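You operate a simulated robot arm through the tools that you are given. There is no shell and no other tool. Be economical: measure what you need, move in short steps, check, and stop when the job is done.

The job below is to be done with a simulated robot arm. You get a single attempt, and the scene is never put back.

## Task
Take the green hollow block and leave it on the steel tray.

The check looks at the end state, three seconds after you hand in, the way a careful person would. Anything else that was tipped, shoved, dropped, spilled or broken makes it a failure.

## Robot
A 6-joint arm with a two-finger parallel gripper, fixed in place. Base frame: the origin is at the foot of the arm, x ahead of it, y to its left, z up; the work surface is at about z = 800. Lengths are in mm, angles in rad, forces in N, time in s.
With the tool pointing down near the work surface it reaches from about 240 to 640 mm from the base axis. Its first joint turns from -1.152 to 1.152 rad. Payload 2.7 kg.
The TCP is the grasp point between the finger pads, 23 mm short of the fingertips. In the tool frame z runs along the fingers and y along their closing line. The gripper opens to 94 mm. The fingers are 38 mm wide and 10 mm thick; the gripper's body (54 by 96 mm) begins 39 mm behind the TCP.
Orientation is that of the tool frame in the base frame, as a unit quaternion [x, y, z, w]. With the fingers straight down and closing along the base's y, the tool's x points along the base's -x, its y along +y and its z along -z.

## Interface
- The arm moves only by the tool apply_moves. Its argument "steps" is a list that holds one entry, the list of rows, each a list of 6 numbers: the shift along the tool's x, y, z in units of 25 mm (1.0 is 25 mm), then the turn, a rotation vector about the tool's x, y, z in units of 5 degrees (1.0 is 5 degrees). In form: [[[tx, ty, tz, rx, ry, rz], ...]]. A call has 1 to 20 rows; each row shifts and turns the commanded pose from where the row before left it, along the tool's axes as they then stand. "gripper" is the finger opening in m, from 0 to 0.094, set as the call begins (left out, the last holds). A call with a number of a shift or a turn outside -1 to 1 is refused whole. Each row takes 0.2 s and may step no farther than 50 mm and 0.15 rad from the row before; otherwise, or with a gripper value out of range, the whole call is refused. A pose out of reach is approached as far as the arm can. The call stops where the force on the tool passes 40 N (or 10 N more than at its start, if that is more) or the arm is blocked; 0.2 s more then pass. The fingers move at their own pace (about 45 mm/s each) and stop on an object; they squeeze with about 25 N. The grip force told is the motor's: it shows also when the fingers shut on nothing. Time passes only in rows, and 0.2 s behind the last, so rows that do not move let the fingers close. It gives the time, the measured TCP pose, the force on the tool (base axes), the opening and the grip force at its end, in the units of the frame above (readings bear some noise).
- Cameras (640 x 400 px; columns grow to the right, rows downward): "scene" is fixed at [84.7, -437.4, 1403.8]; the picture's right is [0.69, -0.72, 0.00], its down [-0.41, -0.40, -0.82] and it looks along [0.59, 0.57, -0.57] (base axes); focal length 373 px, centre (320, 200). "wrist" rides on the gripper at [-39, 0, -44] in the tool frame; the picture's right is [0.00, -1.00, 0.00], its down [0.97, 0.00, -0.24] and it looks along [0.24, 0.00, 0.97] (tool axes); focal length 218 px, centre (320, 200).
- get_image(camera): a new picture of that camera. No time passes.
- measure_at(camera, pixels): for up to 12 pixels [column, row] of the newest picture of that camera ("zoom" is the newest enlarged one), the place [x, y, z] in the base frame of the surface seen there, good to about 2 mm. No time passes.
- inspect(camera, box): a new picture of the part [left, top, right, bottom] of that camera's present view, enlarged. No time passes.
- hand_in(): hands the job in; it is judged then, once.

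Go step by step. Measure first, check grasps and placings, and put right what went wrong. The budget is 60 turns and 22 pictures, counting those below and the enlarged ones. Unless the task says otherwise, let go and move clear before handing in, and close with one line.

The tools are called after "Emit:" by a JSON object that holds its "op" and its "data". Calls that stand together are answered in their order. apply_moves: Moves the arm, as the interface text tells. Its arguments: {"type":"object","properties":{"steps":{"type":"array"},"gripper":{"type":"number"}},"required":["steps"]} The other tools are called the same way: get_image (camera) takes a picture; measure_at (camera, pixels) gives the place of the surface under pixels of a picture; inspect (camera, box) takes an enlarged picture of a part of a camera's view; hand_in () hands the job in.

At the start:

```text
clock: 0.0
tcp_pos: [418.0, -13.4, 1101.6]
tcp_rot: [0.0, 1.0, 0.0, 0.0]
ft_force: [-0.3, 0.3, 0.0]
finger_gap: 93.7
finger_force: 0.1
```

scene: 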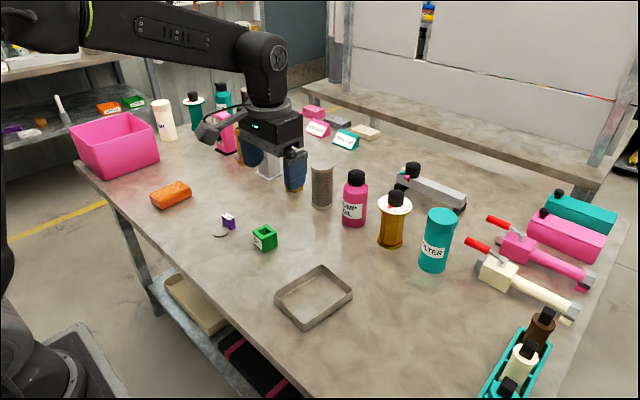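
wrist: 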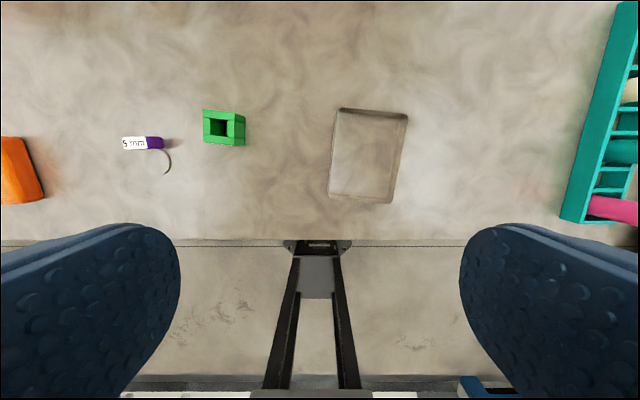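

The green block shows at scene pixel (264,238) and the tray at (314,297). I'll enlarge the scene around both so I can measure them.

Emit:
{"op": "inspect", "data": {"camera": "scene", "box": [200, 200, 360, 340]}}

Emit:
{"op": "inspect", "data": {"camera": "wrist", "box": [180, 80, 430, 230]}}

```text
2.86 times, centred on (280, 270) of scene
```

zoom: 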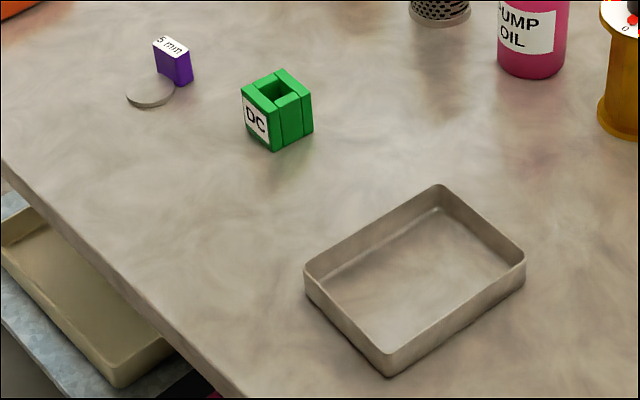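

```text
2.56 times, centred on (305, 155) of wrist
```

zoom: 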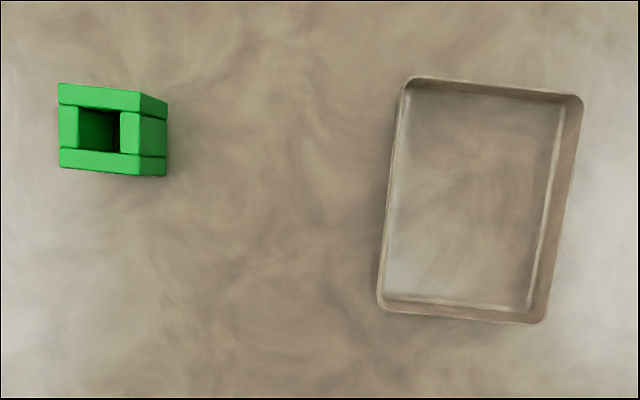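

The enlarged wrist view shows the block's top at about (58,84)-(140,175) and the tray rim at (405,78)-(580,320). I'll measure these points now.

Emit:
{"op": "measure_at", "data": {"camera": "zoom", "pixels": [[62, 88], [137, 97], [136, 170], [63, 163], [98, 130], [164, 140], [408, 80], [580, 98], [540, 319], [381, 306], [475, 200], [250, 200]]}}

Emit:
{"op": "measure_at", "data": {"camera": "scene", "pixels": [[229, 215], [220, 234], [271, 248], [323, 266], [352, 293], [276, 294], [304, 330], [314, 297], [264, 228]]}}

```text
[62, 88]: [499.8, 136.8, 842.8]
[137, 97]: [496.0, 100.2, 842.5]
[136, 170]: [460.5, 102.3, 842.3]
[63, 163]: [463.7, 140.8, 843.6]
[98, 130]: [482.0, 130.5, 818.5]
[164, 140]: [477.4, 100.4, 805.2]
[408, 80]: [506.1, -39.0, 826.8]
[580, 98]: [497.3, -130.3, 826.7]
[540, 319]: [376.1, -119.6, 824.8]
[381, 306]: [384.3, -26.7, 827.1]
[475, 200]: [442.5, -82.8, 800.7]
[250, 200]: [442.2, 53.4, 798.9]
```

```text
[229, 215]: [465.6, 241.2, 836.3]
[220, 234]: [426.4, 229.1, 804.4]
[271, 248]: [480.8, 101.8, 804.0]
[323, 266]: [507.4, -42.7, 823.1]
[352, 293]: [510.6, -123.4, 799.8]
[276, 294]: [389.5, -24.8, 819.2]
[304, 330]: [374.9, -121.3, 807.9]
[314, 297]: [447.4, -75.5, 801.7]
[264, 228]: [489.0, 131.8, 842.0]
```

The block is centred near (480, 120), its top at z≈843, about 42 mm wide and turned about -0.09 rad. The tray is turned the same way, centred near (441, -79), with its rim at 826 and floor at 801. Next I move above the block and align with it.

Emit:
{"op": "apply_moves", "data": {"steps": [[[-0.413, 0.89, 1, 0, 0, 0], [-0.413, 0.89, 1, 0, 0, 0], [-0.413, 0.89, 1, 0, 0, 0], [-0.413, 0.89, 1, 0, 0, 0], [-0.413, 0.89, 1, 0, 0, 0], [-0.413, 0.89, 1, 0, 0, 0], [0, 0, 1, 0, 0, 0], [0, 0, 0.6, 0, 0, 0], [0, 0, 0, 0, 0, 1], [0, 0, 0, 0, 0, 0]]], "gripper": 0.075}}

Emit:
{"op": "get_image", "data": {"camera": "wrist"}}

```text
clock: 2.2
tcp_pos: [478.9, 121.5, 909.6]
tcp_rot: [0.045, 0.999, 0.0, 0.0]
ft_force: [0.8, -0.2, -0.2]
finger_gap: 75.1
finger_force: 0.0
```

```text
17 pictures are left
```

wrist: 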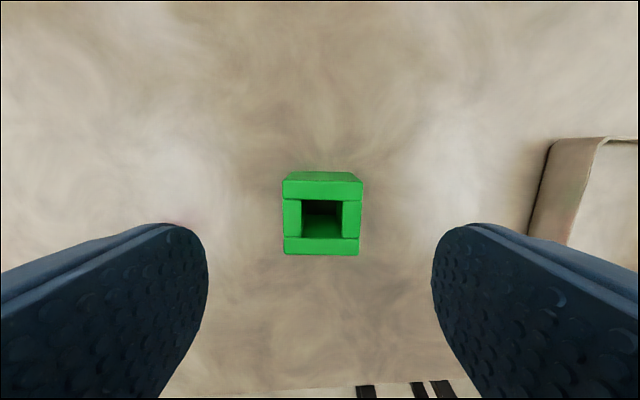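

The block sits square between the fingers, its top at (283,181)-(362,254). I'll check its centre before going down.

Emit:
{"op": "measure_at", "data": {"camera": "wrist", "pixels": [[286, 184], [359, 184], [357, 251], [287, 250], [322, 189], [322, 247]]}}

```text
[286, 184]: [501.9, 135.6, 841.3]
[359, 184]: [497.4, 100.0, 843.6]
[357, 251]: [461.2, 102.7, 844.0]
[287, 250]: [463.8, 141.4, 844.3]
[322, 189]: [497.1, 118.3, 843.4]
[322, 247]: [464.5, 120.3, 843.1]
```

The block's centre is confirmed at about (481, 120). I'll lower to TCP z≈834, then close.

Emit:
{"op": "apply_moves", "data": {"steps": [[[-0.08, -0.05, 0.6, 0, 0, 0], [0, 0, 0.8, 0, 0, 0], [0, 0, 0.8, 0, 0, 0], [0, 0, 0.8, 0, 0, 0], [0, 0, 0, 0, 0, 0]]]}}

Emit:
{"op": "apply_moves", "data": {"steps": [[[0, 0, 0, 0, 0, 0], [0, 0, 0, 0, 0, 0], [0, 0, 0, 0, 0, 0], [0, 0, 0, 0, 0, 0], [0, 0, 0, 0, 0, 0]]], "gripper": 0.0}}

```text
clock: 3.4
tcp_pos: [481.9, 118.8, 834.7]
tcp_rot: [0.044, 0.999, 0.0, 0.0]
ft_force: [1.3, -0.6, 0.3]
finger_gap: 75.1
finger_force: 0.1
```

```text
clock: 4.6
tcp_pos: [480.8, 118.8, 835.4]
tcp_rot: [0.044, 0.999, 0.001, 0.0]
ft_force: [-0.2, 1.1, -0.3]
finger_gap: 41.8
finger_force: 24.8
```

The fingers stopped at 41.8 mm with 24.8 N, so the block is held. I'll lift 75 mm and look.

Emit:
{"op": "apply_moves", "data": {"steps": [[[0, 0, -0.3, 0, 0, 0], [0, 0, -0.7, 0, 0, 0], [0, 0, -1, 0, 0, 0], [0, 0, -1, 0, 0, 0], [0, 0, 0, 0, 0, 0]]]}}

Emit:
{"op": "inspect", "data": {"camera": "scene", "box": [200, 160, 360, 300]}}

```text
clock: 5.8
tcp_pos: [479.8, 117.5, 911.0]
tcp_rot: [0.044, 0.999, 0.0, 0.0]
ft_force: [-1.0, -0.4, -2.6]
finger_gap: 41.9
finger_force: 24.4
```

```text
2.86 times, centred on (280, 230) of scene
```

zoom: 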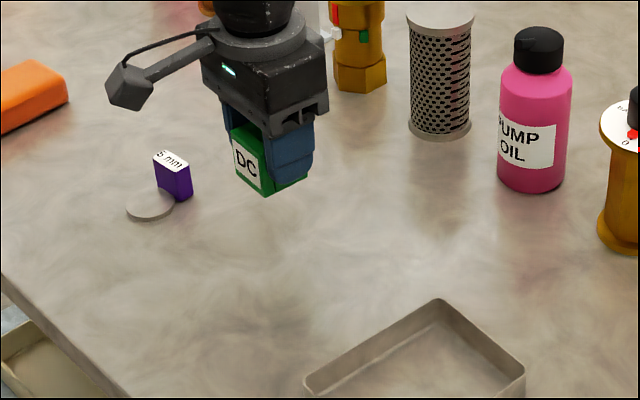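

The block is lifted and level. Before the sideways move to the tray, I'll check how close the tall items are: the can at (440,80) and the bottle at (540,110).

Emit:
{"op": "measure_at", "data": {"camera": "zoom", "pixels": [[440, 80], [440, 18], [535, 40], [530, 150], [610, 30], [610, 220]]}}

```text
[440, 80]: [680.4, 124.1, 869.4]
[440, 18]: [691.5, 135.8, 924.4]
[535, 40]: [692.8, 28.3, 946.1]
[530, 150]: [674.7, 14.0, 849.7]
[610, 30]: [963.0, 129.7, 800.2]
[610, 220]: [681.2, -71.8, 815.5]
```

The tall items all stand at x≥675, well clear of the path. I'll carry the block over the tray's centre.

Emit:
{"op": "apply_moves", "data": {"steps": [[[0.086, -0.796, 0, 0, 0, 0], [0.086, -0.796, 0, 0, 0, 0], [0.086, -0.796, 0, 0, 0, 0], [0.086, -0.796, 0, 0, 0, 0], [0.086, -0.796, 0, 0, 0, 0], [0.086, -0.796, 0, 0, 0, 0], [0.086, -0.796, 0, 0, 0, 0], [0.086, -0.796, 0, 0, 0, 0], [0.086, -0.796, 0, 0, 0, 0], [0.086, -0.796, 0, 0, 0, 0], [0, 0, 0, 0, 0, 0]]]}}

Emit:
{"op": "get_image", "data": {"camera": "wrist"}}

```text
clock: 8.2
tcp_pos: [441.5, -78.0, 912.2]
tcp_rot: [0.044, 0.999, 0.0, 0.0]
ft_force: [0.2, 0.9, -2.3]
finger_gap: 41.9
finger_force: 25.0
```

```text
15 pictures are left
```

wrist: 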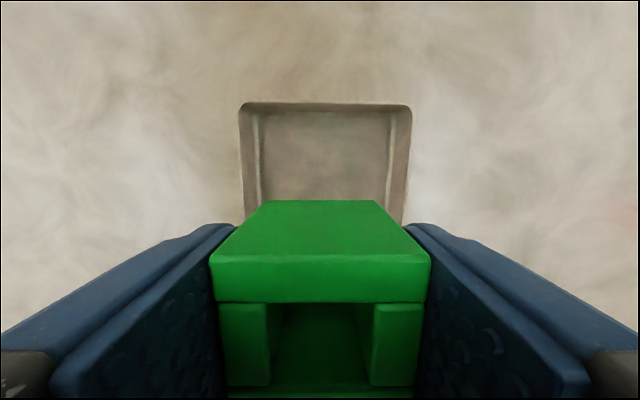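

The tray rim spans columns 240–411, so the gripper is aligned and about 2 mm off centre. I'll nudge right and lower to just above the floor.

Emit:
{"op": "apply_moves", "data": {"steps": [[[0, -0.08, 0.7, 0, 0, 0], [0, 0, 0.8, 0, 0, 0], [0, 0, 0.8, 0, 0, 0], [0, 0, 0.4, 0, 0, 0], [0, 0, 0.16, 0, 0, 0], [0, 0, 0, 0, 0, 0]]]}}

Emit:
{"op": "inspect", "data": {"camera": "scene", "box": [240, 220, 400, 340]}}

```text
clock: 9.6
tcp_pos: [442.4, -79.4, 841.1]
tcp_rot: [0.044, 0.999, 0.001, 0.0]
ft_force: [0.8, -0.5, -1.8]
finger_gap: 42.1
finger_force: 25.4
```

```text
3.33 times, centred on (320, 280) of scene
```

zoom: 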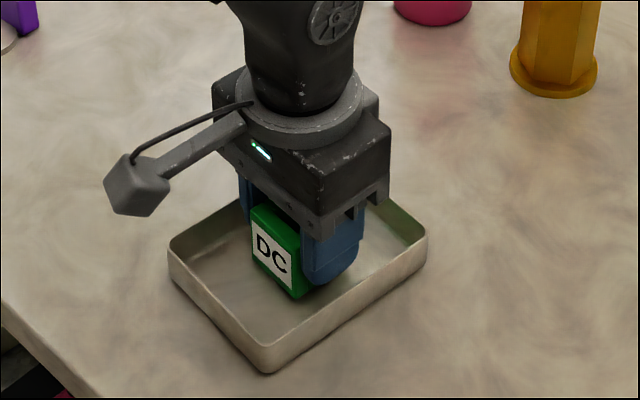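

The block is inside the walls with a few millimetres left to drop. I'll lower it in small steps until it touches.

Emit:
{"op": "apply_moves", "data": {"steps": [[[0, 0, 0.06, 0, 0, 0], [0, 0, 0.06, 0, 0, 0], [0, 0, 0.04, 0, 0, 0], [0, 0, 0, 0, 0, 0]]]}}

```text
clock: 10.6
tcp_pos: [443.3, -80.6, 837.2]
tcp_rot: [0.044, 0.999, 0.0, 0.003]
ft_force: [2.7, -1.7, 19.3]
finger_gap: 41.8
finger_force: 25.1
```

An upward force of 19 N shows the block is resting on the floor. I'll ease up slightly, then open only to 58 mm so the fingers stay clear of the walls.

Emit:
{"op": "apply_moves", "data": {"steps": [[[0, 0, -0.03, 0, 0, 0], [0, 0, 0, 0, 0, 0]]]}}

Emit:
{"op": "apply_moves", "data": {"steps": [[[0, 0, 0, 0, 0, 0], [0, 0, 0, 0, 0, 0], [0, 0, 0, 0, 0, 0]]], "gripper": 0.058}}

Emit:
{"op": "apply_moves", "data": {"steps": [[[0, 0, -0.4, 0, 0, 0], [0, 0, -0.8, 0, 0, 0], [0, 0, -1, 0, 0, 0], [0, 0, -1, 0, 0, 0], [0, 0, -1, 0, 0, 0], [0, 0, -1, 0, 0, 0], [0, 0, 0, 0, 0, 0]]]}}

Emit:
{"op": "inspect", "data": {"camera": "scene", "box": [200, 200, 400, 340]}}

```text
clock: 11.2
tcp_pos: [443.3, -79.9, 836.2]
tcp_rot: [0.044, 0.999, -0.001, 0.002]
ft_force: [7.2, 0.8, 17.0]
finger_gap: 41.8
finger_force: 25.6
```

```text
clock: 12.0
tcp_pos: [442.3, -80.2, 835.9]
tcp_rot: [0.045, 0.999, -0.001, 0.0]
ft_force: [0.2, -0.7, -0.1]
finger_gap: 58.0
finger_force: 0.0
```

```text
clock: 13.6
tcp_pos: [440.9, -80.3, 967.1]
tcp_rot: [0.044, 0.999, 0.0, 0.0]
ft_force: [0.2, 0.2, 0.0]
finger_gap: 58.2
finger_force: 0.1
```

```text
2.86 times, centred on (300, 270) of scene
```

zoom: 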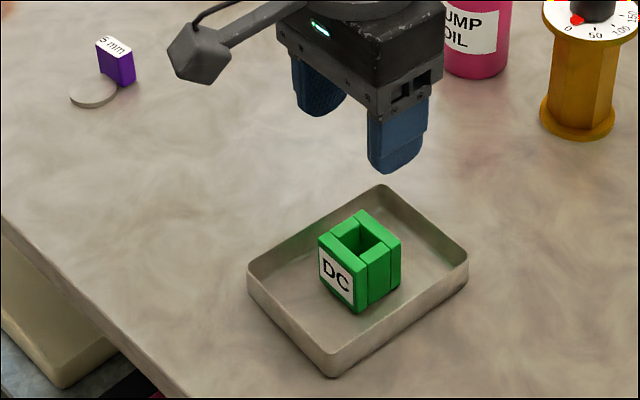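

The block stands upright and flat in the tray at zoom (360,262), the gripper is clear, and nothing nearby has moved. I'm handing in.

Emit:
{"op": "hand_in", "data": {}}

```text
The job is handed in.
```

The green hollow block is standing upright in the middle of the steel tray; the gripper has let go and moved clear, and the last picture shows nothing around it disturbed.
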